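You operate a simulated robot arm through the tools that you are given. There is no shell and no other tool. Be economical: measure what you need, move in short steps, check, and stop when the job is done.

Carry out the task below with a simulated robot arm. There is one attempt and no reset: what you move stays moved.

Task
Check the hardness tester on the test pin, then place the grey rack's bolt by the reading.
Fine: 35 HRC: bolt into the tester slide; any other reading: red rack. Raise the ram before the slide comes out; pin into its holder, slide left out. Where these are worked on the way, their far stop is far enough and under half their travel is too little: tester slide.

The check looks at the end state, three seconds after you hand in, the way a careful person would. Anything else that was tipped, shoved, dropped, spilled or broken makes it a failure.

Robot
A 6-joint arm with a two-finger parallel gripper, fixed in place. Base frame: the origin is at the foot of the arm, x ahead of it, y to its left, z up. Units: m, degrees, N and s.
With the tool pointing down near the work surface it reaches from about 0.1 to 0.54 m from the base axis. Its first joint turns from -66.0 to 66.0 degrees. Payload 2.9 kg.
The TCP is the grasp point between the finger pads, 0.03 m short of the fingertips. In the tool frame z runs along the fingers and y along their closing line. Largest opening 0.11 m; finger width 0.02, thickness 0.01; the body of the gripper, 0.048 by 0.112 m, starts 0.055 m behind the TCP.
Orientation is that of the tool frame in the base frame, as [roll, pitch, yaw] about the fixed x, y, z axes, in that order (R = Rz(yaw) Ry(pitch) Rx(roll)). With the fingers straight down and closing along the base's y, the tool's x points along the base's -x, its y along +y and its z along -z.

Tools
- The arm moves only by the tool jog_arm. Its argument "motion" is a list that holds one entry, the list of rows, each a list of 7 numbers: the shift along the tool's x, y, z in units of 50 mm (1.0 is 50 mm), then the turn, a rotation vector about the tool's x, y, z in units of 8 degrees (1.0 is 8 degrees), then the closure in counts, from 0 (fully open) to 255 (shut). In form: [[[tx, ty, tz, ax, ay, az, claw], ...]]. A call has 1 to 10 rows; each row shifts and turns the commanded pose from where the row before left it, along the tool's axes as they then stand. A call with a number of a shift or a turn outside -1 to 1 is refused whole. A row lasts 0.2 s, in which the tool goes at most 0.05 m and 8.6 degrees; a call with a longer step from one row to the next is refused whole, and so is a gripper value outside its range. A pose out of reach is approached as far as the arm can. The call stops where the force on the tool passes 70 N (or 10 N more than at its start, if that is more) or the arm is blocked; 0.2 s more then pass. The fingers move at their own pace (about 0.108 m/s each) and stop on an object; they squeeze with about 21 N. The grip force told is the motor's: it shows also when the fingers shut on nothing. Time passes only in rows, and 0.2 s behind the last, so rows that do not move let the fingers close. The reply holds the time, the measured pose of the TCP, the force on the tool along the base axes, the opening and the grip force, in the units named above and with some noise, with the torque about the TCP (base axes, N m) and any sound that the robot's microphone picked up.
- Cameras (640 x 400 px; columns grow to the right, rows downward): "scene" is fixed at [0.0648, 0.4183, 1.4024]; the picture's right is [-0.88, -0.48, 0.00], its down [-0.20, 0.36, -0.91] and it looks along [0.43, -0.80, -0.41] (base axes); focal length 283 px, centre (320, 200). "wrist" rides on the gripper at [0.072, 0.017, -0.103] in the tool frame; the picture's right is [-0.23, 0.97, 0.00], its down [-0.76, -0.18, -0.62] and it looks along [-0.61, -0.14, 0.78] (tool axes); focal length 222 px, centre (320, 200). There is no depth. A picture from a camera that has moved, and an enlarged one, comes with that camera's place and axes in the base frame and with its lens.
- camera(camera): a new picture of that camera. No time passes.
- zoom(camera, box): a new picture of the part [left, top, right, bottom] of that camera's present view, enlarged. No time passes.
- hand_in(): hands the job in; it is judged then, once.

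Go step by step. Nothing tells you positions but the pictures and the camera data: compare them with the known pose of the tool, close in by small moves and look again before you grip or let go. The budget is 120 turns and 76 pictures, counting those below and the enlarged ones. Unless the task says otherwise, let go and move clear before handing in, and close with one line.

The tools are called after "Call:" by a JSON object that holds its "api" and its "payload". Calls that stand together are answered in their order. jog_arm: Moves the arm, as the interface text tells. Its arguments: {"type":"object","properties":{"motion":{"type":"array","items":{"type":"array","items":{"type":"array","items":{"type":"number"}}}}},"required":["motion"]} The other tools are called the same way: camera (camera) takes a picture; zoom (camera, box) takes an enlarged picture of a part of a camera's view; hand_in () hands the job in.

At the start:

```text
time_s: 0.0
tcp_pos: [0.3157, 0.0302, 1.3208]
tcp_rot: [179.9, 0.0, -179.9]
contact_force: [0.1, -0.5, -0.1]
wrist_torque: [0.0, 0.03, 0.02]
finger_gap: 0.11
finger_force: 0.1
```

scene: 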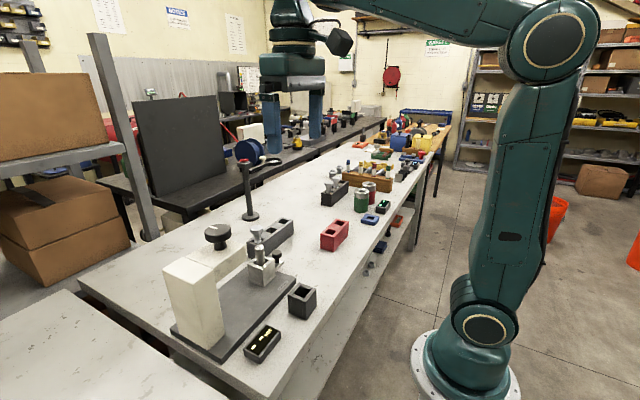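
wrist: 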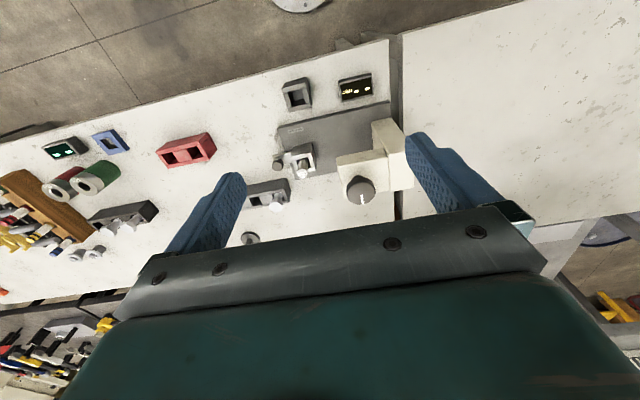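

I see a bench with a tester (C-frame with black handwheel, slide with a pin), a digital readout, a grey holder, and red and grey racks. I'll take enlarged views to locate things.

Call:
{"api": "zoom", "payload": {"camera": "scene", "box": [150, 200, 350, 370]}}

Call:
{"api": "zoom", "payload": {"camera": "wrist", "box": [230, 60, 430, 220]}}

Call:
{"api": "zoom", "payload": {"camera": "scene", "box": [280, 130, 440, 260]}}

```text
2.35 times, centred on (250, 285) of scene
camera zoom: at [0.0648, 0.4183, 1.4024], right [-0.88, -0.48, 0.0], down [-0.2, 0.36, -0.91], along [0.43, -0.8, -0.41], focal length 666 px, centre (485, 0)
```

zoom: 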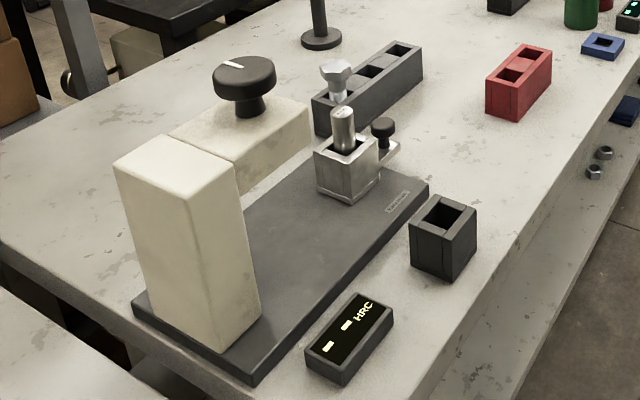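

```text
2.50 times, centred on (330, 140) of wrist
camera zoom: at [0.2444, 0.0469, 1.4242], right [0.23, 0.97, 0.0], down [0.76, -0.18, 0.62], along [0.61, -0.14, -0.78], focal length 555 px, centre (295, 350)
```

zoom: 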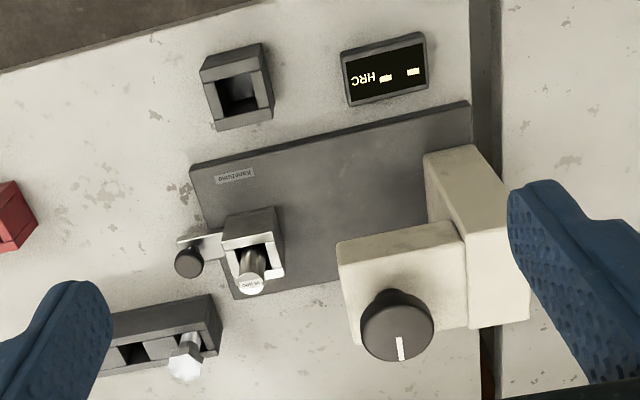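

```text
3.08 times, centred on (360, 195) of scene
camera zoom: at [0.0648, 0.4183, 1.4024], right [-0.88, -0.48, 0.0], down [-0.2, 0.36, -0.91], along [0.43, -0.8, -0.41], focal length 872 px, centre (197, 215)
```

zoom: 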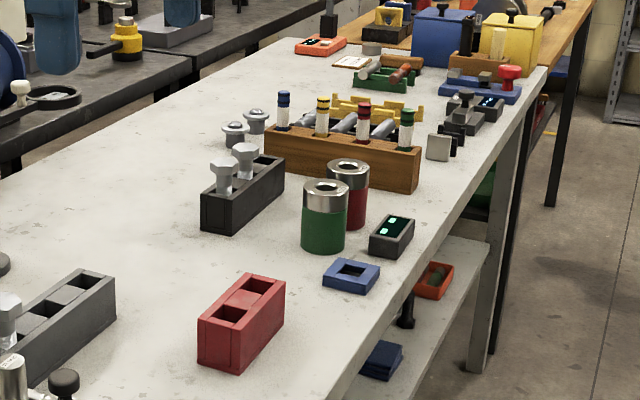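

The holder is near (0.356,-0.027), handwheel near (0.50,0.07), test pin near (0.50,-0.055), and the grey rack's bolt near (0.59,-0.15). I'll move in for a closer look.

Call:
{"api": "jog_arm", "payload": {"motion": [[[-0.42, -0.4, 0.6, 0, 0, 0, 0], [-0.42, -0.4, 0.6, 0, 0, 0, 0], [-0.42, -0.4, 0.6, 0, 0, 0, 0], [-0.42, -0.4, 0.6, 0, 0, 0, 0]]]}}

Call:
{"api": "camera", "payload": {"camera": "wrist"}}

```text
time_s: 1.0
tcp_pos: [0.4005, -0.0501, 1.2]
tcp_rot: [-180.0, 0.0, 179.9]
contact_force: [-0.1, 0.1, -0.8]
wrist_torque: [-0.01, 0.03, -0.02]
finger_gap: 0.1102
finger_force: 0.1
```

```text
70 pictures are left
camera wrist: at [0.329, -0.0335, 1.3031], right [0.23, 0.97, 0.0], down [0.76, -0.18, 0.62], along [0.61, -0.14, -0.78], focal length 222 px, centre (320, 200)
```

wrist: 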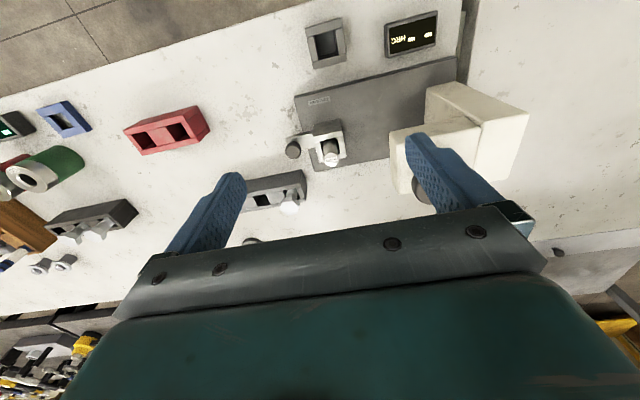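

The view is clear, so I'll enlarge the slide, the rack and the tester head for measurement.

Call:
{"api": "zoom", "payload": {"camera": "wrist", "box": [235, 80, 395, 220]}}

Call:
{"api": "zoom", "payload": {"camera": "scene", "box": [190, 210, 310, 300]}}

```text
2.86 times, centred on (315, 150) of wrist
camera zoom: at [0.329, -0.0335, 1.3031], right [0.23, 0.97, 0.0], down [0.76, -0.18, 0.62], along [0.61, -0.14, -0.78], focal length 635 px, centre (334, 343)
```

zoom: 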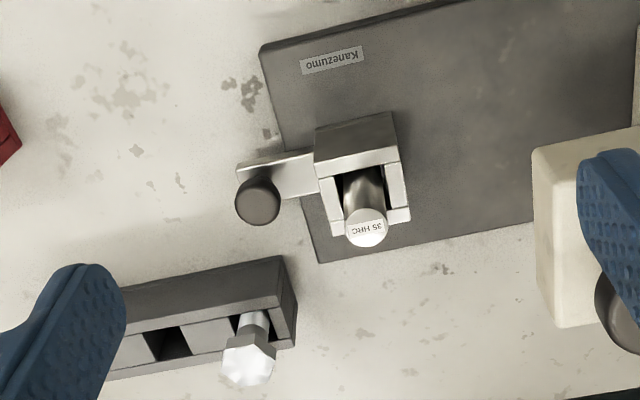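

```text
4.44 times, centred on (250, 255) of scene
camera zoom: at [0.0648, 0.4183, 1.4024], right [-0.88, -0.48, 0.0], down [-0.2, 0.36, -0.91], along [0.43, -0.8, -0.41], focal length 1259 px, centre (631, -44)
```

zoom: 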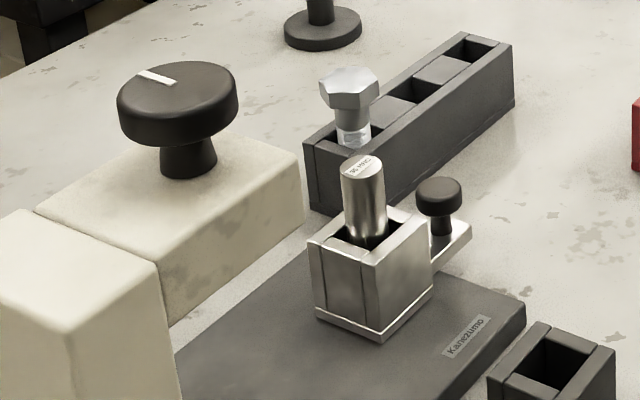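

The test pin is marked 35 HRC and its slide sits out at its -y end, with a small black knob near (0.492,-0.12,0.93). I'll turn the tool so the fingers close along x, lean it away from the tester head and look again.

Call:
{"api": "jog_arm", "payload": {"motion": [[[0, 0, 0, 0, 0, -1, 0], [0, 0, 0, 0, 0, -1, 0], [0, 0, 0, 0, 0, -1, 0], [0, 0, 0, 0, 0, -1, 0], [0, 0, 0, 0, 0, -1, 0], [0, 0, 0, 0, 0, -1, 0], [0, 0, 0, 0, 0, -1, 0], [0, 0, 0, 0, 0, -1, 0], [0, 0, 0, 0, 0, -1, 0], [0, 0, 0, 0, 0, -1, 0]]]}}

Call:
{"api": "jog_arm", "payload": {"motion": [[[0, 0, 0, 0, 0, -1, 0], [0, 0, 0, 0, 0, -0.25, 0], [0.9, 0, 0, 0, 0, 0, 0], [0.9, 0, 0, 0, 0, 0, 0], [0.9, 0, 0, 0, 0, 0, 0], [0, 0, 0, 0, -1, 0, 0], [0, 0, 0, 0, -1, 0, 0], [0, 0, 0, 0, -1, 0, 0], [0, 0, 0, 0, -0.75, 0, 0]]]}}

Call:
{"api": "camera", "payload": {"camera": "wrist"}}

```text
time_s: 3.2
tcp_pos: [0.4002, -0.0495, 1.2001]
tcp_rot: [-180.0, 0.0, -99.9]
contact_force: [0.8, -0.3, 0.0]
wrist_torque: [-0.02, 0.0, -0.01]
finger_gap: 0.1099
finger_force: 0.1
```

```text
time_s: 5.2
tcp_pos: [0.3953, -0.168, 1.153]
tcp_rot: [-178.1, 20.0, -89.6]
contact_force: [0.5, 0.2, 0.1]
wrist_torque: [0.01, 0.0, 0.0]
finger_gap: 0.11
finger_force: 0.1
out of reach, approached as far as the arm can: row 6, 7, 8, 9
```

```text
67 pictures are left
camera wrist: at [0.3771, -0.2717, 1.2245], right [-0.98, 0.22, 0.05], down [0.15, 0.5, 0.85], along [0.16, 0.84, -0.52], focal length 222 px, centre (320, 200)
```

wrist: 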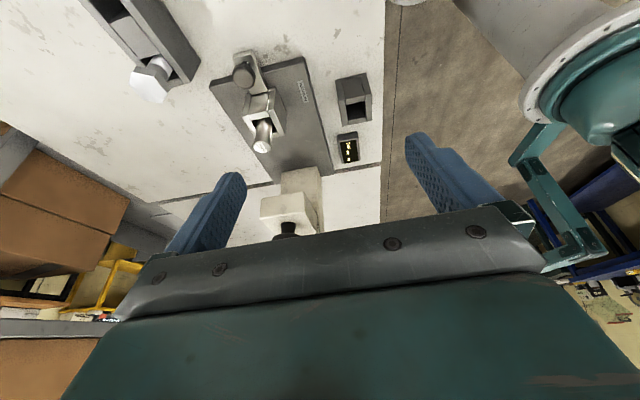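

The full 30° lean is out of reach there, so I'll use 15° and come in above the slide knob.

Call:
{"api": "jog_arm", "payload": {"motion": [[[0, 0, 0, 0, 1, 0, 116], [0, 0, 0, 0, 0.875, 0, 116], [-0.056, -0.372, 0.72, 0, 0, 0, 116], [-0.056, -0.372, 0.72, 0, 0, 0, 116], [-0.056, -0.372, 0.72, 0, 0, 0, 116], [-0.056, -0.372, 0.72, 0, 0, 0, 116], [-0.056, -0.372, 0.72, 0, 0, 0, 116], [0, 0, 0, 0, 0, 0, 116]]]}}

Call:
{"api": "camera", "payload": {"camera": "wrist"}}

Call:
{"api": "zoom", "payload": {"camera": "scene", "box": [170, 160, 350, 300]}}

```text
time_s: 7.0
tcp_pos: [0.4946, -0.1384, 0.9771]
tcp_rot: [-178.4, 5.0, -89.8]
contact_force: [-0.1, 0.7, 0.3]
wrist_torque: [0.01, 0.0, 0.01]
finger_gap: 0.0599
finger_force: 0.1
```

```text
66 pictures are left
camera wrist: at [0.4754, -0.2203, 1.073], right [-0.97, 0.23, -0.01], down [0.16, 0.7, 0.69], along [0.16, 0.67, -0.72], focal length 222 px, centre (320, 200)
```

wrist: 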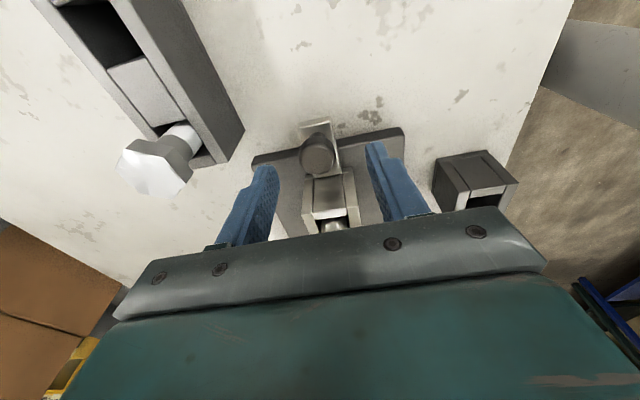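

```text
2.86 times, centred on (260, 230) of scene
camera zoom: at [0.0648, 0.4183, 1.4024], right [-0.88, -0.48, 0.0], down [-0.2, 0.36, -0.91], along [0.43, -0.8, -0.41], focal length 809 px, centre (491, 114)
```

zoom: 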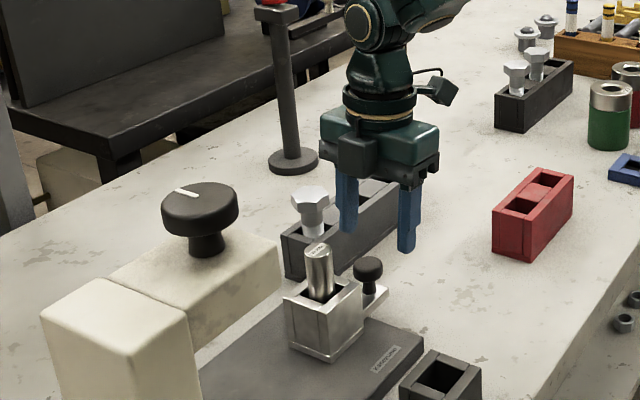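

The tilt came out at 5°; I'll add 10° and descend closer over the knob.

Call:
{"api": "jog_arm", "payload": {"motion": [[[0, 0, 0, 0, -0.65, 0, 116], [0, 0, 0, 0, -0.6, 0, 116], [-0.04, -0.03, 0.4, 0, 0, 0, 116], [0, 0, 0, 0, 0, 0, 116]]]}}

Call:
{"api": "camera", "payload": {"camera": "wrist"}}

Call:
{"api": "zoom", "payload": {"camera": "scene", "box": [210, 180, 330, 280]}}

```text
time_s: 8.0
tcp_pos: [0.4955, -0.1319, 0.9584]
tcp_rot: [-178.3, 15.1, -89.7]
contact_force: [0.0, 0.4, -0.6]
wrist_torque: [0.02, 0.0, -0.03]
finger_gap: 0.0602
finger_force: 0.1
```

```text
64 pictures are left
camera wrist: at [0.4773, -0.2279, 1.0387], right [-0.97, 0.22, 0.03], down [0.16, 0.57, 0.81], along [0.16, 0.79, -0.59], focal length 222 px, centre (320, 200)
```

wrist: 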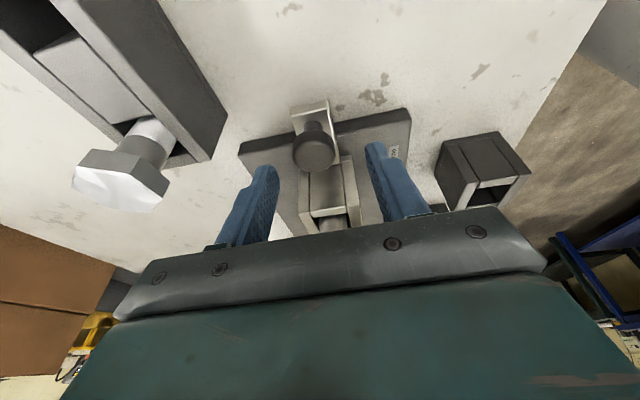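

```text
4.00 times, centred on (270, 230) of scene
camera zoom: at [0.0648, 0.4183, 1.4024], right [-0.88, -0.48, 0.0], down [-0.2, 0.36, -0.91], along [0.43, -0.8, -0.41], focal length 1133 px, centre (520, 80)
```

zoom: 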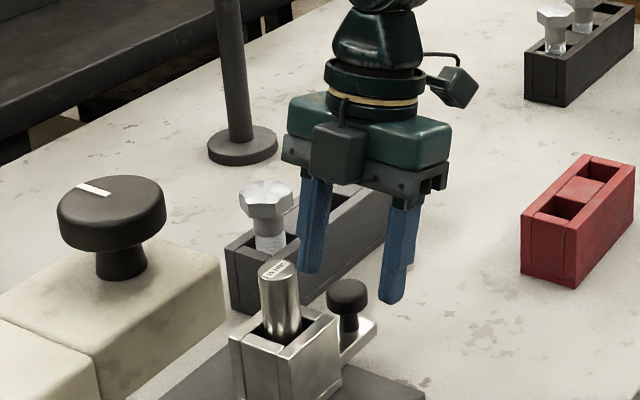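

The knob triangulates to about (0.499,-0.128) with its top at z 0.923. I'll lower onto it and close.

Call:
{"api": "jog_arm", "payload": {"motion": [[[0.075, -0.035, 0.35, 0, 0, 0, 116], [0.075, -0.035, 0.35, 0, 0, 0, 116], [0, 0, 0, 0, 0, 0, 116]]]}}

Call:
{"api": "zoom", "payload": {"camera": "scene", "box": [210, 200, 330, 300]}}

Call:
{"api": "zoom", "payload": {"camera": "wrist", "box": [200, 80, 440, 240]}}

```text
time_s: 8.8
tcp_pos: [0.5, -0.1299, 0.9221]
tcp_rot: [-178.4, 15.1, -89.5]
contact_force: [-0.8, -0.6, -0.1]
wrist_torque: [0.01, 0.02, 0.03]
finger_gap: 0.0598
finger_force: 0.0
```

```text
4.00 times, centred on (270, 250) of scene
camera zoom: at [0.0648, 0.4183, 1.4024], right [-0.88, -0.48, 0.0], down [-0.2, 0.36, -0.91], along [0.43, -0.8, -0.41], focal length 1133 px, centre (520, 0)
```

zoom: 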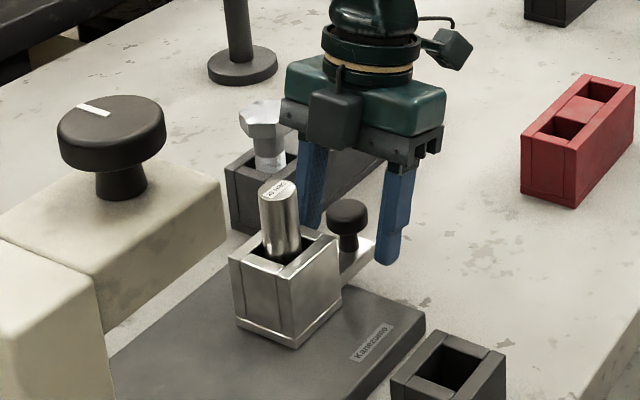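

```text
2.50 times, centred on (320, 160) of wrist
camera zoom: at [0.4818, -0.2261, 1.003], right [-0.97, 0.22, 0.03], down [0.16, 0.57, 0.8], along [0.16, 0.79, -0.59], focal length 555 px, centre (320, 300)
```

zoom: 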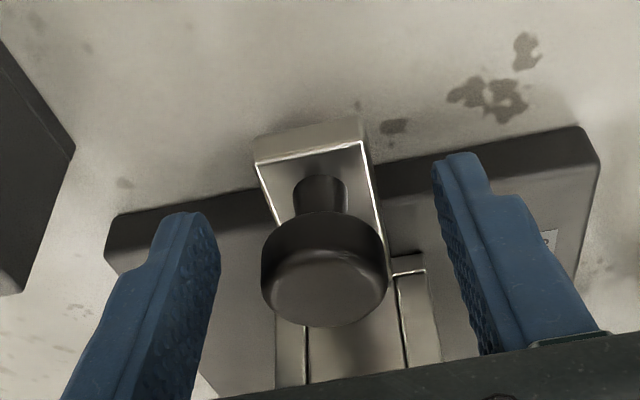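

The knob sits between the fingers at pad height. I'll close on it.

Call:
{"api": "jog_arm", "payload": {"motion": [[[-0.08, 0, 0.02, 0, 0, 0, 116], [0, 0, 0, 0, 0, 0, 200], [0, 0, 0, 0, 0, 0, 230], [0, 0, 0, 0, 0, 0, 230]]]}}

Call:
{"api": "zoom", "payload": {"camera": "scene", "box": [210, 200, 330, 300]}}

```text
time_s: 9.8
tcp_pos: [0.5002, -0.1253, 0.9233]
tcp_rot: [-178.5, 15.2, -89.6]
contact_force: [-7.3, -1.0, 2.8]
wrist_torque: [-0.3, 1.26, -0.05]
finger_gap: 0.0298
finger_force: 44.9
```

```text
4.00 times, centred on (270, 250) of scene
camera zoom: at [0.0646, 0.4183, 1.4024], right [-0.88, -0.48, 0.0], down [-0.2, 0.36, -0.91], along [0.43, -0.8, -0.41], focal length 1133 px, centre (520, 0)
```

zoom: 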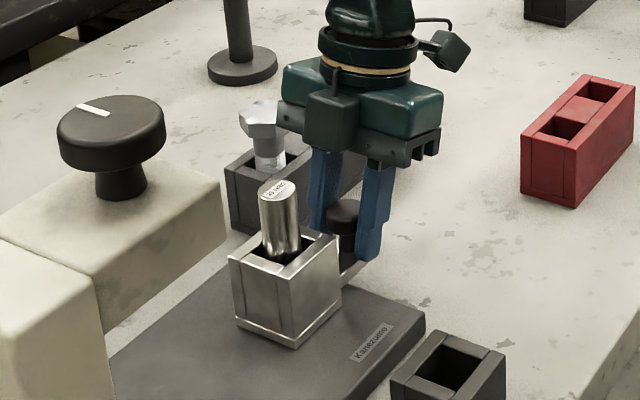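

Gripped (29.8 mm). Now I'll push the slide toward the tester in small steps.

Call:
{"api": "jog_arm", "payload": {"motion": [[[-0.2, 0.02, 0.053, 0, 0, 0, 230], [-0.2, 0, 0.053, 0, 0, 0, 230], [-0.2, 0, 0.053, 0, 0, 0, 230]]]}}

Call:
{"api": "zoom", "payload": {"camera": "scene", "box": [210, 200, 330, 300]}}

```text
time_s: 10.6
tcp_pos: [0.5013, -0.0937, 0.9224]
tcp_rot: [-178.5, 15.1, -89.6]
contact_force: [-2.2, 0.1, -2.5]
wrist_torque: [-0.58, 1.15, -0.1]
finger_gap: 0.0302
finger_force: 44.7
```

```text
4.00 times, centred on (270, 250) of scene
camera zoom: at [0.0648, 0.4183, 1.4024], right [-0.88, -0.48, 0.0], down [-0.2, 0.36, -0.91], along [0.43, -0.8, -0.41], focal length 1133 px, centre (520, 0)
```

zoom: 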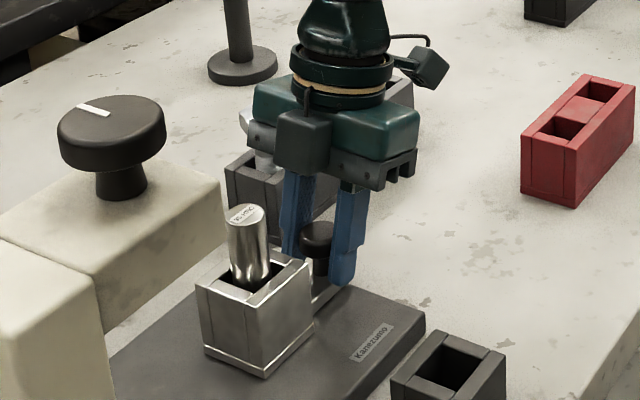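

The slide moves freely with the knob. Continuing.

Call:
{"api": "jog_arm", "payload": {"motion": [[[-0.2, 0, 0.053, 0, 0, 0, 230], [-0.2, 0, 0.053, 0, 0, 0, 230], [-0.2, 0, 0.053, 0, 0, 0, 230], [-0.2, 0, 0.053, 0, 0, 0, 230], [-0.2, 0, 0.053, 0, 0, 0, 230], [-0.2, 0, 0.053, 0, 0, 0, 230]]]}}

Call:
{"api": "zoom", "payload": {"camera": "scene", "box": [190, 210, 310, 310]}}

```text
time_s: 12.0
tcp_pos: [0.5001, -0.0321, 0.9234]
tcp_rot: [-178.5, 15.1, -89.7]
contact_force: [6.4, -0.5, -23.5]
wrist_torque: [0.16, 0.89, -0.15]
finger_gap: 0.0298
finger_force: 45.4
```

```text
4.00 times, centred on (250, 260) of scene
camera zoom: at [0.0653, 0.4183, 1.4024], right [-0.88, -0.48, 0.0], down [-0.2, 0.36, -0.91], along [0.43, -0.8, -0.41], focal length 1133 px, centre (600, -40)
```

zoom: 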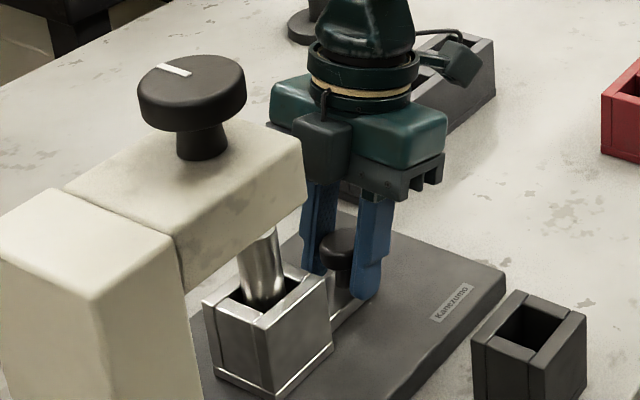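

The pin is passing under the head. I'll ease the z load and continue.

Call:
{"api": "jog_arm", "payload": {"motion": [[[-0.15, 0, 0.07, 0, 0, 0, 230], [-0.15, 0, 0.05, 0, 0, 0, 230], [-0.15, 0, 0.045, 0, 0, 0, 230]]]}}

Call:
{"api": "zoom", "payload": {"camera": "scene", "box": [190, 210, 310, 310]}}

```text
time_s: 12.8
tcp_pos: [0.4994, -0.0082, 0.9235]
tcp_rot: [-178.2, 15.0, -89.6]
contact_force: [-2.0, -1.3, -1.0]
wrist_torque: [-0.42, 1.26, -0.12]
finger_gap: 0.0304
finger_force: 45.2
```

```text
4.00 times, centred on (250, 260) of scene
camera zoom: at [0.0648, 0.4183, 1.4024], right [-0.88, -0.48, 0.0], down [-0.2, 0.36, -0.91], along [0.43, -0.8, -0.41], focal length 1133 px, centre (600, -40)
```

zoom: 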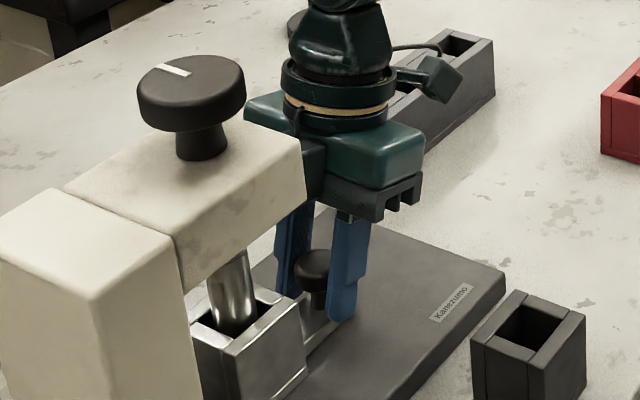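

The slide has travelled ~117 mm; I'll probe for the stop with small steps.

Call:
{"api": "jog_arm", "payload": {"motion": [[[-0.08, 0, 0.022, 0, 0, 0, 230], [-0.08, 0, 0.022, 0, 0, 0, 230]]]}}

```text
time_s: 13.4
tcp_pos: [0.4991, -0.0042, 0.9236]
tcp_rot: [-178.4, 14.8, -90.1]
contact_force: [-9.7, -30.0, 11.2]
wrist_torque: [-0.63, 1.21, 0.22]
finger_gap: 0.0302
finger_force: 44.9
```

The far stop is felt after ~0.12 m of travel. I'll relax, open, and back out in -y and up.

Call:
{"api": "jog_arm", "payload": {"motion": [[[0.06, 0, 0, 0, 0, 0, 230], [0, 0, 0, 0, 0, 0, 116], [0, 0, 0, 0, 0, 0, 116], [0, 0, -0.5, 0, 0, 0, 116], [0, 0, -0.8, 0, 0, 0, 116], [0, 0, -0.8, 0, 0, 0, 116], [0, 0, -0.8, 0, 0, 0, 116], [0, 0, -0.8, 0, 0, 0, 116]]]}}

Call:
{"api": "zoom", "payload": {"camera": "scene", "box": [150, 200, 310, 360]}}

Call:
{"api": "camera", "payload": {"camera": "wrist"}}

```text
time_s: 15.2
tcp_pos: [0.4943, -0.0527, 1.101]
tcp_rot: [-178.3, 15.0, -89.7]
contact_force: [1.7, 0.3, 0.1]
wrist_torque: [0.0, -0.03, 0.01]
finger_gap: 0.0603
finger_force: 0.0
```

```text
2.50 times, centred on (230, 280) of scene
camera zoom: at [0.0648, 0.4183, 1.4024], right [-0.88, -0.48, 0.0], down [-0.2, 0.36, -0.91], along [0.43, -0.8, -0.41], focal length 708 px, centre (545, 0)
```

zoom: 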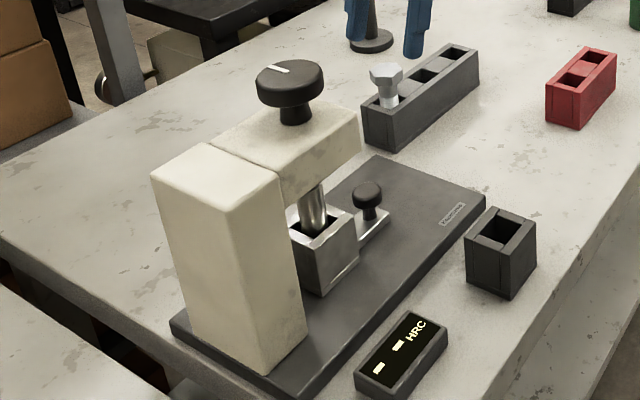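

```text
55 pictures are left
camera wrist: at [0.4754, -0.1496, 1.1809], right [-0.97, 0.22, 0.03], down [0.16, 0.57, 0.8], along [0.16, 0.79, -0.59], focal length 222 px, centre (320, 200)
```

wrist: 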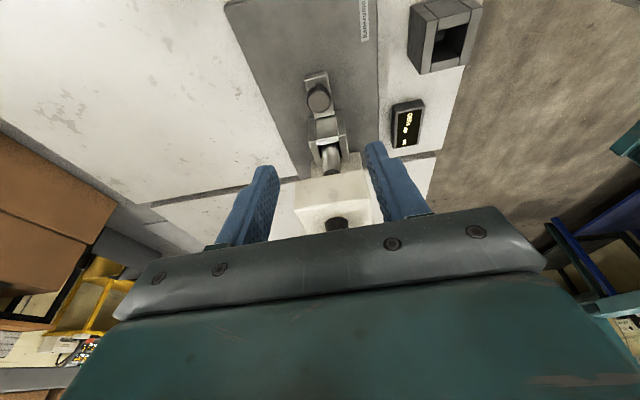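

Now the handwheel, whose axis should be near (0.499,0.065) with its top near z 1.09. I'll straighten the tool, rise, and go above it.

Call:
{"api": "jog_arm", "payload": {"motion": [[[-0.155, 0, -0.6, 0, 0, 0, 0], [-0.155, 0, -0.6, 0, 0, 0, 0], [0, 0, 0, 0, 0.95, 0, 0], [0, 0, 0, 0, 0.92, 0, 0], [-0.6, -0.03, 0, 0, 0, 0, 0], [-0.6, -0.03, 0, 0, 0, 0, 0], [-0.6, -0.03, 0, 0, 0, 0, 0]]]}}

Call:
{"api": "camera", "payload": {"camera": "wrist"}}

Call:
{"api": "zoom", "payload": {"camera": "scene", "box": [160, 120, 320, 260]}}

```text
time_s: 16.8
tcp_pos: [0.5012, 0.0408, 1.1655]
tcp_rot: [-177.9, 4.0, -90.0]
contact_force: [0.3, -0.5, -0.3]
wrist_torque: [-0.03, -0.03, -0.02]
finger_gap: 0.11
finger_force: 0.1
out of reach, approached as far as the arm can: row 2, 4
```

```text
54 pictures are left
camera wrist: at [0.4811, -0.0386, 1.2626], right [-0.97, 0.23, -0.02], down [0.15, 0.72, 0.68], along [0.17, 0.66, -0.73], focal length 222 px, centre (320, 200)
```

wrist: 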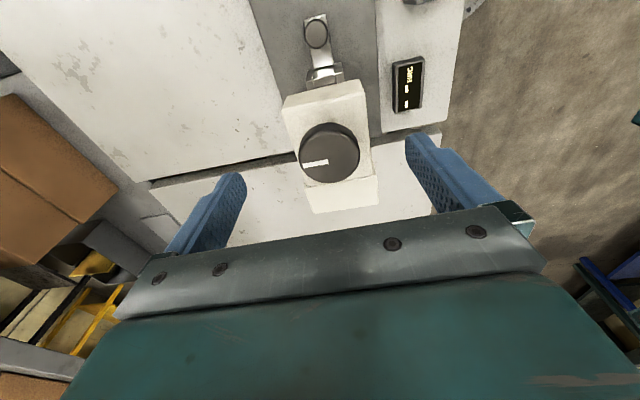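

```text
2.86 times, centred on (240, 190) of scene
camera zoom: at [0.0648, 0.4183, 1.4024], right [-0.88, -0.48, 0.0], down [-0.2, 0.36, -0.91], along [0.43, -0.8, -0.41], focal length 809 px, centre (549, 229)
```

zoom: 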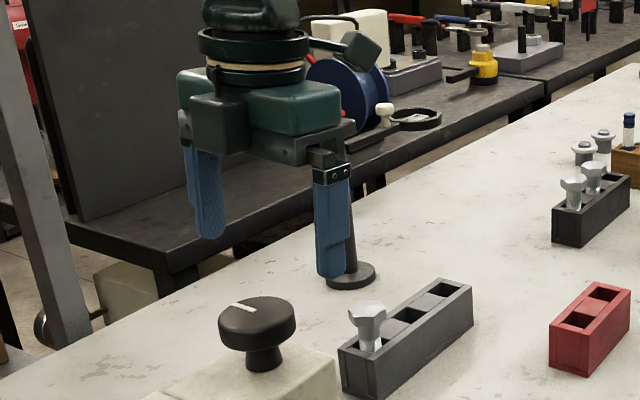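

Handwheel triangulates to (0.499,0.063), top z 1.093. I'll straighten, centre over it and lower the open fingers around it.

Call:
{"api": "jog_arm", "payload": {"motion": [[[-0.45, 0.04, 0.3, -0.26, 0.5, 0, 0], [0, 0, 0.4, 0, 0, 0, 0], [0, 0, 0, 0, 0, 0, 0]]]}}

Call:
{"api": "camera", "payload": {"camera": "wrist"}}

```text
time_s: 17.6
tcp_pos: [0.4996, 0.0646, 1.1319]
tcp_rot: [-180.0, 0.1, -90.1]
contact_force: [0.1, 0.0, -0.2]
wrist_torque: [0.01, 0.02, 0.02]
finger_gap: 0.1097
finger_force: 0.1
```

```text
52 pictures are left
camera wrist: at [0.4835, -0.0077, 1.2347], right [-0.97, 0.23, 0.0], down [0.18, 0.76, 0.62], along [0.14, 0.61, -0.78], focal length 222 px, centre (320, 200)
```

wrist: 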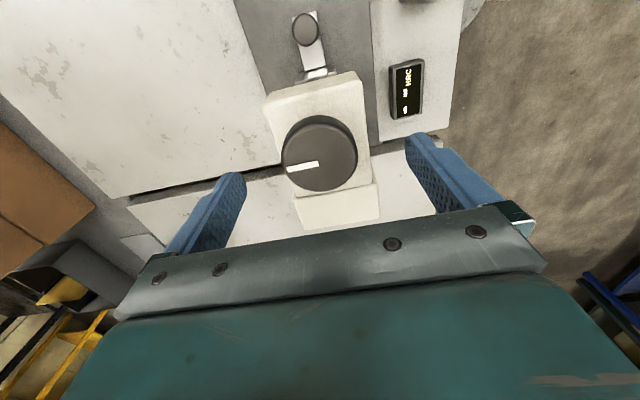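

Well centred; lowering to grip height and closing.

Call:
{"api": "jog_arm", "payload": {"motion": [[[0.04, 0, 0.4, 0, 0, 0, 0], [0, 0, 0.4, 0, 0, 0, 0], [0, 0, 0, 0, 0, 0, 140], [0, 0, 0, 0, 0, 0, 180], [0, 0, 0, 0, 0, 0, 180]]]}}

Call:
{"api": "zoom", "payload": {"camera": "scene", "box": [160, 160, 320, 360]}}

```text
time_s: 18.8
tcp_pos: [0.4996, 0.0634, 1.0915]
tcp_rot: [-179.8, 0.2, -90.1]
contact_force: [6.0, 0.2, -3.2]
wrist_torque: [0.11, -0.56, -0.05]
finger_gap: 0.0532
finger_force: 44.9
```

```text
2.00 times, centred on (240, 260) of scene
camera zoom: at [0.065, 0.4183, 1.4024], right [-0.88, -0.48, 0.0], down [-0.2, 0.36, -0.91], along [0.43, -0.8, -0.41], focal length 566 px, centre (480, 80)
```

zoom: 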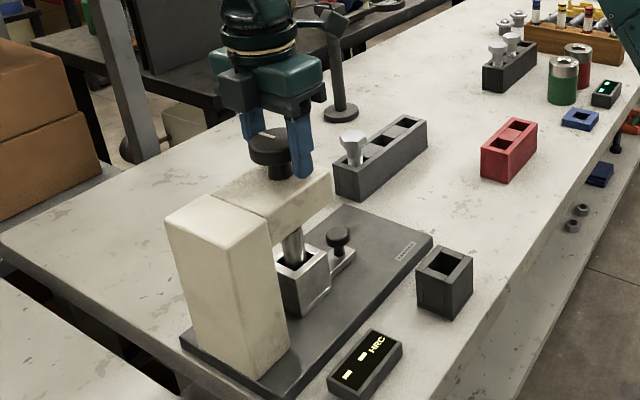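

Gripped (53 mm). I'll turn clockwise from above a little and read the torque and display.

Call:
{"api": "jog_arm", "payload": {"motion": [[[0, 0, 0, 0, 0, 0.6, 180], [0, 0, 0, 0, 0, 0.6, 180], [0, 0, 0, 0, 0, 0.6, 180]]]}}

Call:
{"api": "zoom", "payload": {"camera": "scene", "box": [200, 190, 300, 360]}}

```text
time_s: 19.6
tcp_pos: [0.4996, 0.062, 1.0917]
tcp_rot: [179.8, 0.0, -104.6]
contact_force: [-0.1, 2.5, -3.4]
wrist_torque: [0.51, -0.56, 0.05]
finger_gap: 0.0536
finger_force: 45.4
```

```text
2.35 times, centred on (250, 275) of scene
camera zoom: at [0.0648, 0.4183, 1.4024], right [-0.88, -0.48, 0.0], down [-0.2, 0.36, -0.91], along [0.43, -0.8, -0.41], focal length 666 px, centre (485, 24)
```

zoom: 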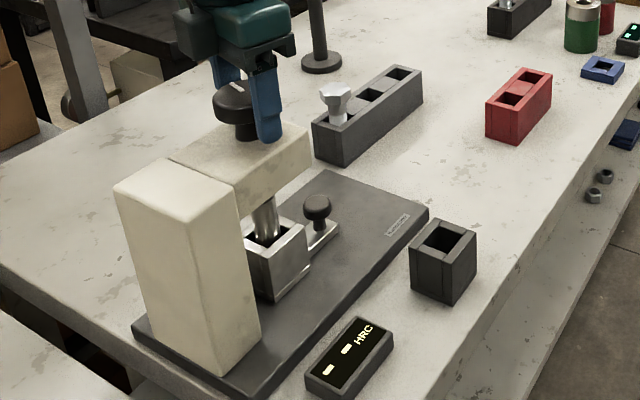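

It turns freely. Continuing clockwise.

Call:
{"api": "jog_arm", "payload": {"motion": [[[0, 0, 0, 0, 0, 0.8, 180], [0, 0, 0, 0, 0, 0.8, 180], [0, 0, 0, 0, 0, 0.8, 180], [0, 0, 0, 0, 0, 0.8, 180], [0, 0, 0, 0, 0, 0.8, 180], [0, 0, 0, 0, 0, 0.8, 180], [0, 0, 0, 0, 0, 0.8, 180], [0, 0, 0, 0, 0, 0.8, 180]]]}}

Call:
{"api": "zoom", "payload": {"camera": "scene", "box": [200, 190, 300, 360]}}

```text
time_s: 21.4
tcp_pos: [0.4981, 0.0657, 1.091]
tcp_rot: [179.9, -0.3, -155.5]
contact_force: [-31.1, 21.3, -2.8]
wrist_torque: [0.32, -0.8, 0.14]
finger_gap: 0.0534
finger_force: 45.5
```

```text
2.35 times, centred on (250, 275) of scene
camera zoom: at [0.0638, 0.419, 1.4023], right [-0.88, -0.48, 0.0], down [-0.19, 0.36, -0.91], along [0.43, -0.8, -0.41], focal length 666 px, centre (485, 24)
```

zoom: 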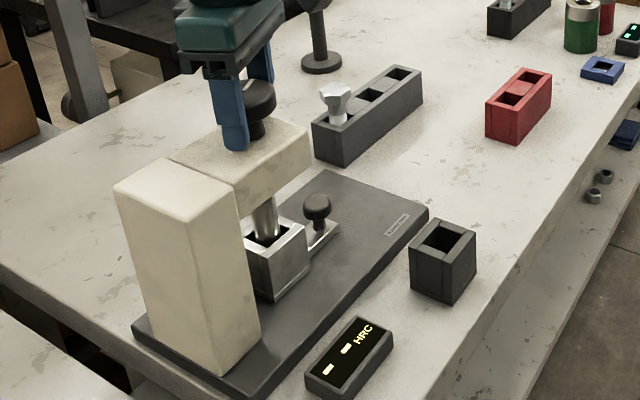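

The wheel pushes sideways on the fingers, so my turning centre is off by a few mm in +y. I'll shift to relieve it and keep turning.

Call:
{"api": "jog_arm", "payload": {"motion": [[[0, 0.09, 0, 0, 0, 0, 180], [0, 0, 0, 0, 0, 0.6, 180], [0, 0, 0, 0, 0, 0.6, 180], [0, 0, 0, 0, 0, 0.6, 180], [0, 0, 0, 0, 0, 0.6, 180]]]}}

Call:
{"api": "zoom", "payload": {"camera": "scene", "box": [200, 190, 300, 360]}}

```text
time_s: 22.6
tcp_pos: [0.4963, 0.065, 1.0917]
tcp_rot: [-180.0, -0.1, -175.1]
contact_force: [-16.1, -13.3, -7.0]
wrist_torque: [-0.2, -0.02, 0.01]
finger_gap: 0.0537
finger_force: 45.0
```

```text
2.35 times, centred on (250, 275) of scene
camera zoom: at [0.0644, 0.4179, 1.4026], right [-0.88, -0.48, 0.0], down [-0.19, 0.36, -0.91], along [0.43, -0.8, -0.41], focal length 666 px, centre (485, 24)
```

zoom: 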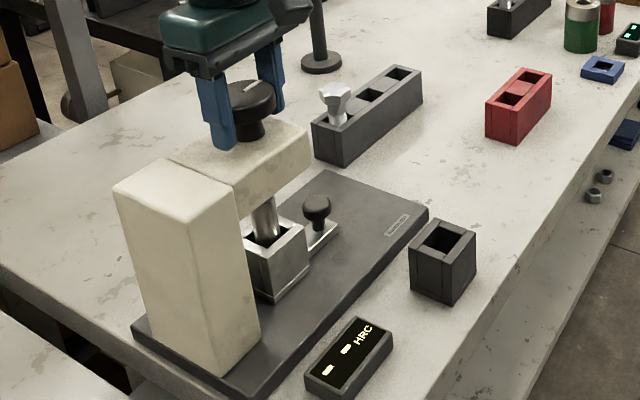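

Turned ~85° with still no reading. I'll keep going clockwise to see whether it reaches a stop or a reading.

Call:
{"api": "jog_arm", "payload": {"motion": [[[0.03, -0.02, 0, 0, 0, 0.6, 180], [0, 0, 0, 0, 0, 0.7, 180], [0, 0, 0, 0, 0, 0.7, 180], [0, 0, 0, 0, 0, 0.7, 180], [0, 0, 0, 0, 0, 0.7, 180], [0, 0, 0, 0, 0, 0.7, 180]]]}}

Call:
{"api": "zoom", "payload": {"camera": "scene", "box": [200, 190, 300, 360]}}

```text
time_s: 24.0
tcp_pos: [0.4982, 0.0665, 1.0919]
tcp_rot: [179.9, 0.2, 152.4]
contact_force: [15.6, 5.3, -11.7]
wrist_torque: [-0.06, -0.13, 0.08]
finger_gap: 0.0534
finger_force: 45.4
```

```text
2.35 times, centred on (250, 275) of scene
camera zoom: at [0.0654, 0.4185, 1.4023], right [-0.88, -0.48, 0.0], down [-0.2, 0.36, -0.91], along [0.43, -0.8, -0.41], focal length 666 px, centre (485, 24)
```

zoom: 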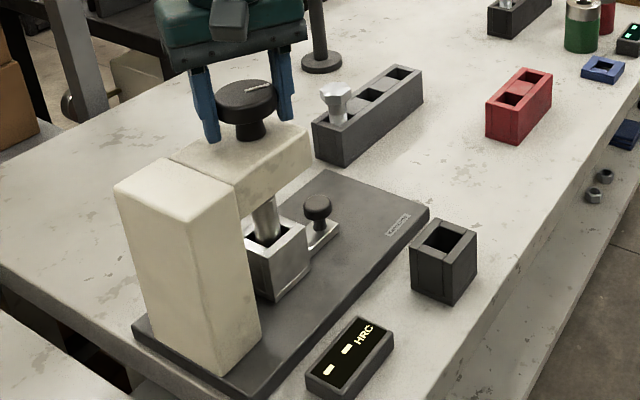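

The growing downward pull hints the wheel is slowly descending, so clockwise looks right. Continuing with a slight downward follow.

Call:
{"api": "jog_arm", "payload": {"motion": [[[0, 0, 0.02, 0, 0, 0.7, 180], [0, 0, 0, 0, 0, 0.7, 180], [0, 0, 0, 0, 0, 0.7, 180], [0, 0, 0, 0, 0, 0.7, 180], [0, 0, 0, 0, 0, 0.7, 180], [0, 0, 0, 0, 0, 0.7, 180], [0, 0, 0, 0, 0, 0.7, 180], [0, 0, 0, 0, 0, 0.7, 180]]]}}

Call:
{"api": "zoom", "payload": {"camera": "scene", "box": [200, 190, 300, 360]}}

```text
time_s: 25.8
tcp_pos: [0.4988, 0.0683, 1.0916]
tcp_rot: [179.5, 0.1, 107.8]
contact_force: [24.9, 29.5, 7.2]
wrist_torque: [-0.2, -0.31, 0.24]
finger_gap: 0.0536
finger_force: 45.0
```

```text
2.35 times, centred on (250, 275) of scene
camera zoom: at [0.0654, 0.4192, 1.4021], right [-0.88, -0.48, 0.0], down [-0.2, 0.36, -0.91], along [0.43, -0.8, -0.41], focal length 666 px, centre (485, 24)
```

zoom: 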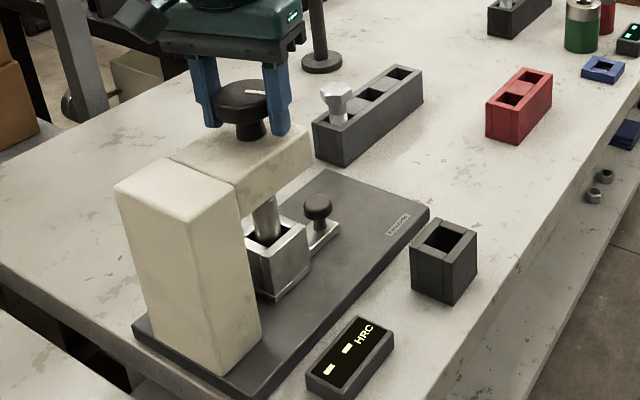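

The mark seems to have moved less than the fingers; I'll look closely before going on.

Call:
{"api": "zoom", "payload": {"camera": "scene", "box": [220, 200, 280, 290]}}

Call:
{"api": "camera", "payload": {"camera": "wrist"}}

```text
4.44 times, centred on (250, 245) of scene
camera zoom: at [0.0654, 0.4192, 1.4021], right [-0.88, -0.48, 0.0], down [-0.2, 0.36, -0.91], along [0.43, -0.8, -0.41], focal length 1259 px, centre (631, 0)
```

zoom: 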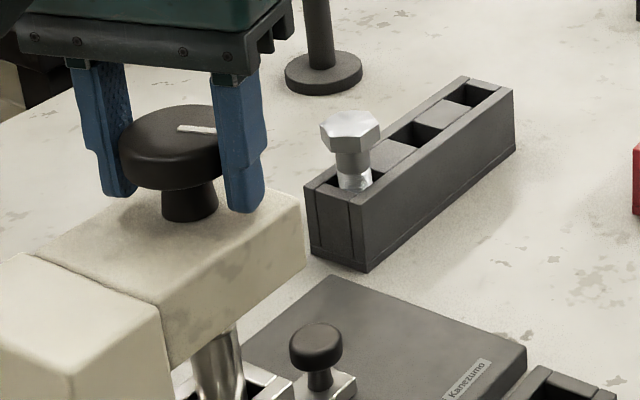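

```text
44 pictures are left
camera wrist: at [0.4929, 0.1416, 1.1948], right [1.0, 0.08, 0.01], down [0.06, -0.78, 0.62], along [0.06, -0.62, -0.78], focal length 222 px, centre (320, 200)
```

wrist: 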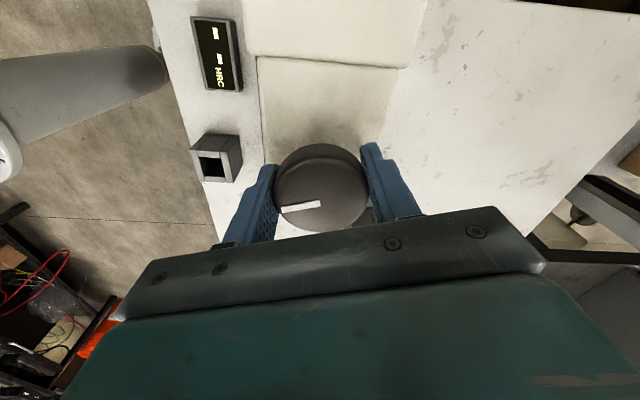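

The mark has turned with the fingers (~165°), so no slip. I'll release, recentre on (0.500,0.065), regrip and continue.

Call:
{"api": "jog_arm", "payload": {"motion": [[[0, 0, 0, 0, 0, 0, 100], [-0.06, 0, 0, 0, 0, 0, 100], [0, 0, 0, 0, 0, 0, 180], [0, 0, 0, 0, 0, 0, 180], [0, 0, 0, 0, 0, 0, 180]]]}}

Call:
{"api": "jog_arm", "payload": {"motion": [[[0, 0, 0, 0, 0, 0.7, 180], [0, 0, 0, 0, 0, 0.7, 180], [0, 0, 0, 0, 0, 0.7, 180], [0, 0, 0, 0, 0, 0.7, 180], [0, 0, 0, 0, 0, 0.7, 180], [0, 0, 0, 0, 0, 0.7, 180], [0, 0, 0, 0, 0, 0.7, 180]]]}}

Call:
{"api": "zoom", "payload": {"camera": "scene", "box": [200, 190, 300, 360]}}

```text
time_s: 27.0
tcp_pos: [0.4999, 0.0632, 1.0894]
tcp_rot: [179.5, 0.0, 107.5]
contact_force: [34.2, 5.9, -14.6]
wrist_torque: [0.1, -0.33, -0.14]
finger_gap: 0.0538
finger_force: 45.6
```

```text
time_s: 28.6
tcp_pos: [0.4996, 0.0615, 1.0897]
tcp_rot: [179.7, -0.2, 68.2]
contact_force: [20.6, 5.8, -15.1]
wrist_torque: [0.12, -0.29, 0.53]
finger_gap: 0.0538
finger_force: 44.8
```

```text
2.35 times, centred on (250, 275) of scene
camera zoom: at [0.0656, 0.4185, 1.4023], right [-0.88, -0.48, 0.0], down [-0.2, 0.36, -0.91], along [0.43, -0.8, -0.41], focal length 666 px, centre (485, 24)
```

zoom: 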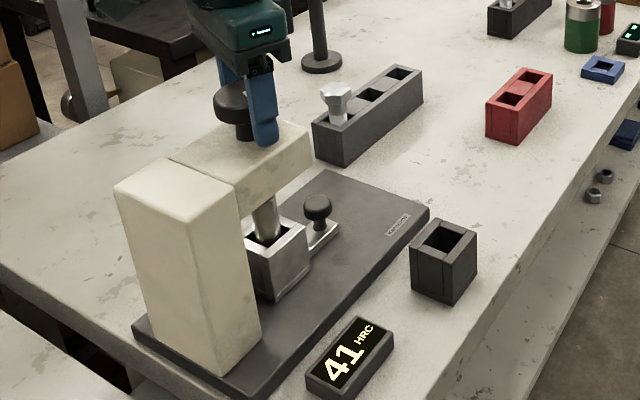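

The display now shows a number; I'll enlarge it.

Call:
{"api": "zoom", "payload": {"camera": "scene", "box": [240, 315, 300, 365]}}

Call:
{"api": "jog_arm", "payload": {"motion": [[[0, 0, 0, 0, 0, 0.5, 180], [0, 0, 0, 0, 0, 0, 180]]]}}

Call:
{"api": "zoom", "payload": {"camera": "scene", "box": [240, 315, 300, 365]}}

```text
8.00 times, centred on (270, 340) of scene
camera zoom: at [0.0656, 0.4185, 1.4023], right [-0.88, -0.48, 0.0], down [-0.2, 0.36, -0.91], along [0.43, -0.8, -0.41], focal length 2266 px, centre (720, -920)
```

zoom: 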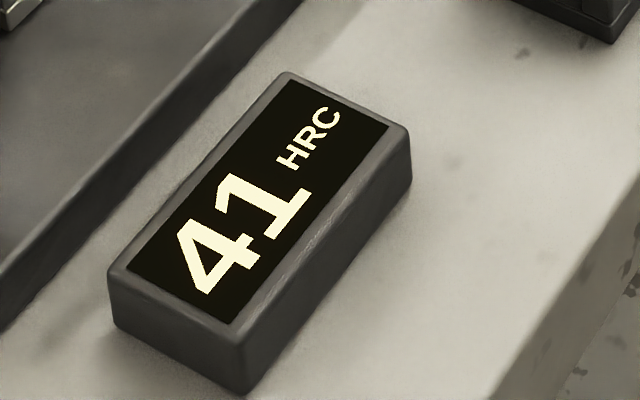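

```text
time_s: 29.2
tcp_pos: [0.4967, 0.0616, 1.0911]
tcp_rot: [180.0, -0.1, 64.3]
contact_force: [14.5, -1.7, -9.6]
wrist_torque: [0.27, -0.29, 0.24]
finger_gap: 0.0531
finger_force: 44.8
```

```text
8.00 times, centred on (270, 340) of scene
camera zoom: at [0.0654, 0.4182, 1.4024], right [-0.88, -0.48, 0.0], down [-0.2, 0.36, -0.91], along [0.43, -0.8, -0.41], focal length 2266 px, centre (720, -920)
```

zoom: 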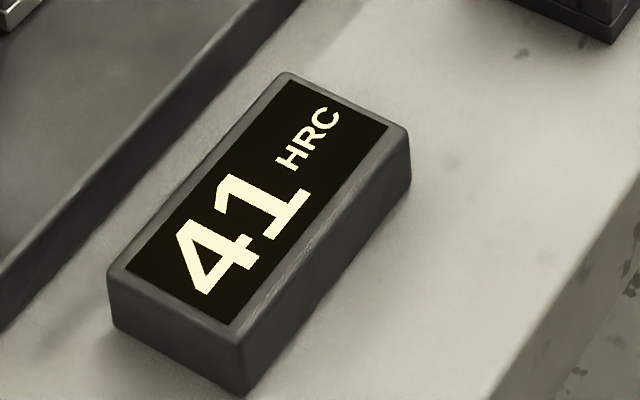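

The reading is a stable 41 HRC, not 35, so the bolt goes to the red rack. I'll recentre and turn the wheel back counter-clockwise to raise the ram.

Call:
{"api": "jog_arm", "payload": {"motion": [[[0, 0, 0, 0, 0, 0, 100], [0.05, 0.0, 0, 0, 0, 0, 100], [0, 0, 0, 0, 0, 0, 180], [0, 0, 0, 0, 0, 0, 180], [0, 0, 0, 0, 0, 0, 180]]]}}

Call:
{"api": "jog_arm", "payload": {"motion": [[[0, 0, 0, 0, 0, -0.8, 180], [0, 0, 0, 0, 0, -0.8, 180], [0, 0, 0, 0, 0, -0.8, 180], [0, 0, 0, 0, 0, -0.8, 180], [0, 0, 0, 0, 0, -0.8, 180], [0, 0, 0, 0, 0, -0.8, 180], [0, 0, 0, 0, 0, -0.8, 180], [0, 0, 0, 0, 0, -0.8, 180]]]}}

```text
time_s: 30.4
tcp_pos: [0.4988, 0.0638, 1.091]
tcp_rot: [179.9, -0.1, 64.2]
contact_force: [12.2, -7.3, -0.5]
wrist_torque: [-0.24, -0.37, -0.1]
finger_gap: 0.0534
finger_force: 45.4
```

```text
time_s: 32.2
tcp_pos: [0.4996, 0.0637, 1.0909]
tcp_rot: [179.7, 0.0, 115.6]
contact_force: [24.8, -12.5, 4.5]
wrist_torque: [0.36, -0.03, -0.13]
finger_gap: 0.0534
finger_force: 44.7
```

Call:
{"api": "jog_arm", "payload": {"motion": [[[-0.02, 0.02, 0, 0, 0, -0.8, 180], [0, 0, 0, 0, 0, -0.8, 180], [0, 0, 0, 0, 0, -0.8, 180], [0, 0, 0, 0, 0, -0.8, 180], [0, 0, 0, 0, 0, -0.8, 180], [0, 0, 0, 0, 0, -0.8, 180], [0, 0, 0, 0, 0, -0.8, 180], [0, 0, 0, 0, 0, -0.8, 180], [0, 0, 0, 0, 0, -0.8, 180], [0, 0, 0, 0, 0, -0.8, 180]]]}}

Call:
{"api": "jog_arm", "payload": {"motion": [[[0, 0, 0, 0, 0, -0.8, 180], [0, 0, 0, 0, 0, -0.8, 180], [0, 0, 0, 0, 0, -0.8, 180], [0, 0, 0, 0, 0, -0.8, 180], [0, 0, 0, 0, 0, -0.8, 180], [0, 0, 0, 0, 0, -0.8, 180]]]}}

```text
time_s: 34.4
tcp_pos: [0.5004, 0.0659, 1.0912]
tcp_rot: [179.9, 0.1, 179.8]
contact_force: [14.3, 11.1, 8.7]
wrist_torque: [0.43, -0.13, -0.17]
finger_gap: 0.0532
finger_force: 45.0
```

```text
time_s: 35.8
tcp_pos: [0.5001, 0.0646, 1.0918]
tcp_rot: [-180.0, 0.1, -141.9]
contact_force: [10.7, 22.6, 7.3]
wrist_torque: [0.58, -0.54, -0.14]
finger_gap: 0.0529
finger_force: 45.5
```

Call:
{"api": "jog_arm", "payload": {"motion": [[[0, 0.02, 0, 0, 0, -0.8, 180], [0, 0, 0, 0, 0, -0.8, 180], [0, 0, 0, 0, 0, -0.8, 180], [0, 0, 0, 0, 0, -0.8, 180], [0, 0, 0, 0, 0, -0.8, 180], [0, 0, 0, 0, 0, -0.8, 180], [0, 0, 0, 0, 0, -0.8, 180], [0, 0, 0, 0, 0, -0.8, 180]]]}}

Call:
{"api": "zoom", "payload": {"camera": "scene", "box": [200, 190, 300, 360]}}

```text
time_s: 37.6
tcp_pos: [0.499, 0.0627, 1.0907]
tcp_rot: [-179.8, -0.1, -91.3]
contact_force: [15.5, -1.0, 6.6]
wrist_torque: [-0.5, -0.22, -0.89]
finger_gap: 0.0537
finger_force: 45.5
```

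```text
2.35 times, centred on (250, 275) of scene
camera zoom: at [0.0652, 0.4182, 1.4024], right [-0.88, -0.48, 0.0], down [-0.2, 0.36, -0.91], along [0.43, -0.8, -0.41], focal length 666 px, centre (485, 24)
```

zoom: 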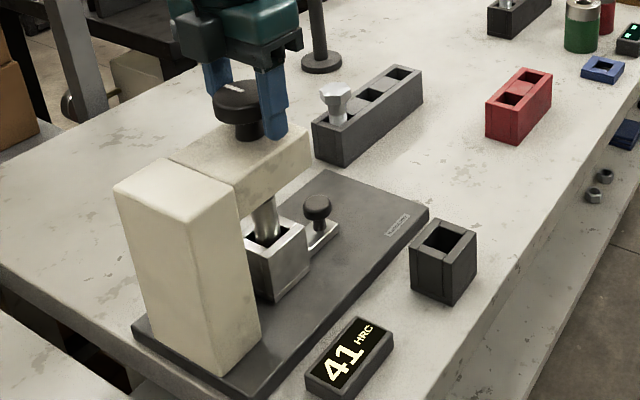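

The wheel is back at its upper stop (torque rose at the starting angle). Now I'll release it, rise and return to above the slide knob with the 15° lean.

Call:
{"api": "jog_arm", "payload": {"motion": [[[0, 0, 0, 0, 0, 0.15, 180], [0, 0, 0, 0, 0, 0, 0], [0, 0, 0, 0, 0, 0, 0], [0, 0, -0.6, 0, 0, 0, 0], [0, 0, -0.5, 0, 0, 0, 0], [0.8, 0, 0, 0, 0, 0, 0], [0.8, 0, 0, 0, 0, 0, 0], [0.7, 0.0, 0, 0, 0, 0, 116], [0, 0, 0, 0, -0.95, 0, 116], [0, 0, 0, 0, -0.925, 0, 116]]]}}

Call:
{"api": "camera", "payload": {"camera": "wrist"}}

```text
time_s: 39.8
tcp_pos: [0.5153, -0.0656, 1.1426]
tcp_rot: [179.9, 13.5, -104.9]
contact_force: [-4.1, 3.8, -0.4]
wrist_torque: [-0.24, -0.29, -0.06]
finger_gap: 0.06
finger_force: 0.1
```

```text
39 pictures are left
camera wrist: at [0.4761, -0.1535, 1.2263], right [-0.88, 0.46, 0.05], down [0.33, 0.53, 0.78], along [0.33, 0.71, -0.62], focal length 222 px, centre (320, 200)
```

wrist: 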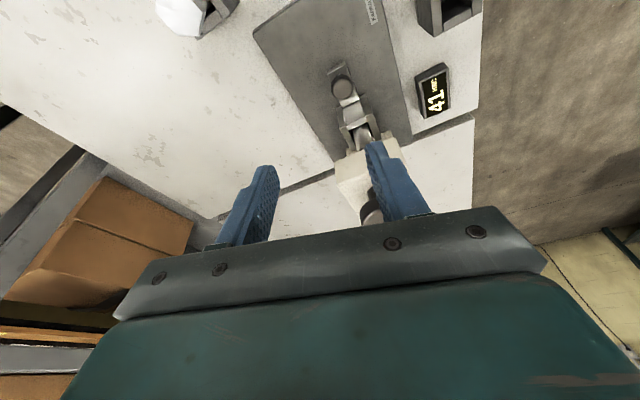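

The yaw reads off from what I commanded; I'll pause and re-measure.

Call:
{"api": "jog_arm", "payload": {"motion": [[[0, 0, 0, 0, 0, 0, 116], [0, 0, 0, 0, 0, 0, 116]]]}}

Call:
{"api": "zoom", "payload": {"camera": "scene", "box": [170, 100, 330, 300]}}

```text
time_s: 40.4
tcp_pos: [0.4948, -0.0509, 1.145]
tcp_rot: [179.9, 15.1, -92.0]
contact_force: [0.6, -0.3, -0.5]
wrist_torque: [-0.01, -0.02, -0.01]
finger_gap: 0.0601
finger_force: 0.1
```

```text
2.00 times, centred on (250, 200) of scene
camera zoom: at [0.0648, 0.4183, 1.4024], right [-0.88, -0.48, 0.0], down [-0.2, 0.36, -0.91], along [0.43, -0.8, -0.41], focal length 566 px, centre (460, 200)
```

zoom: 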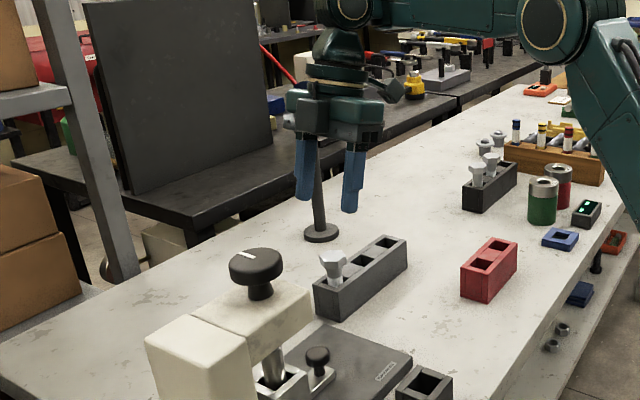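

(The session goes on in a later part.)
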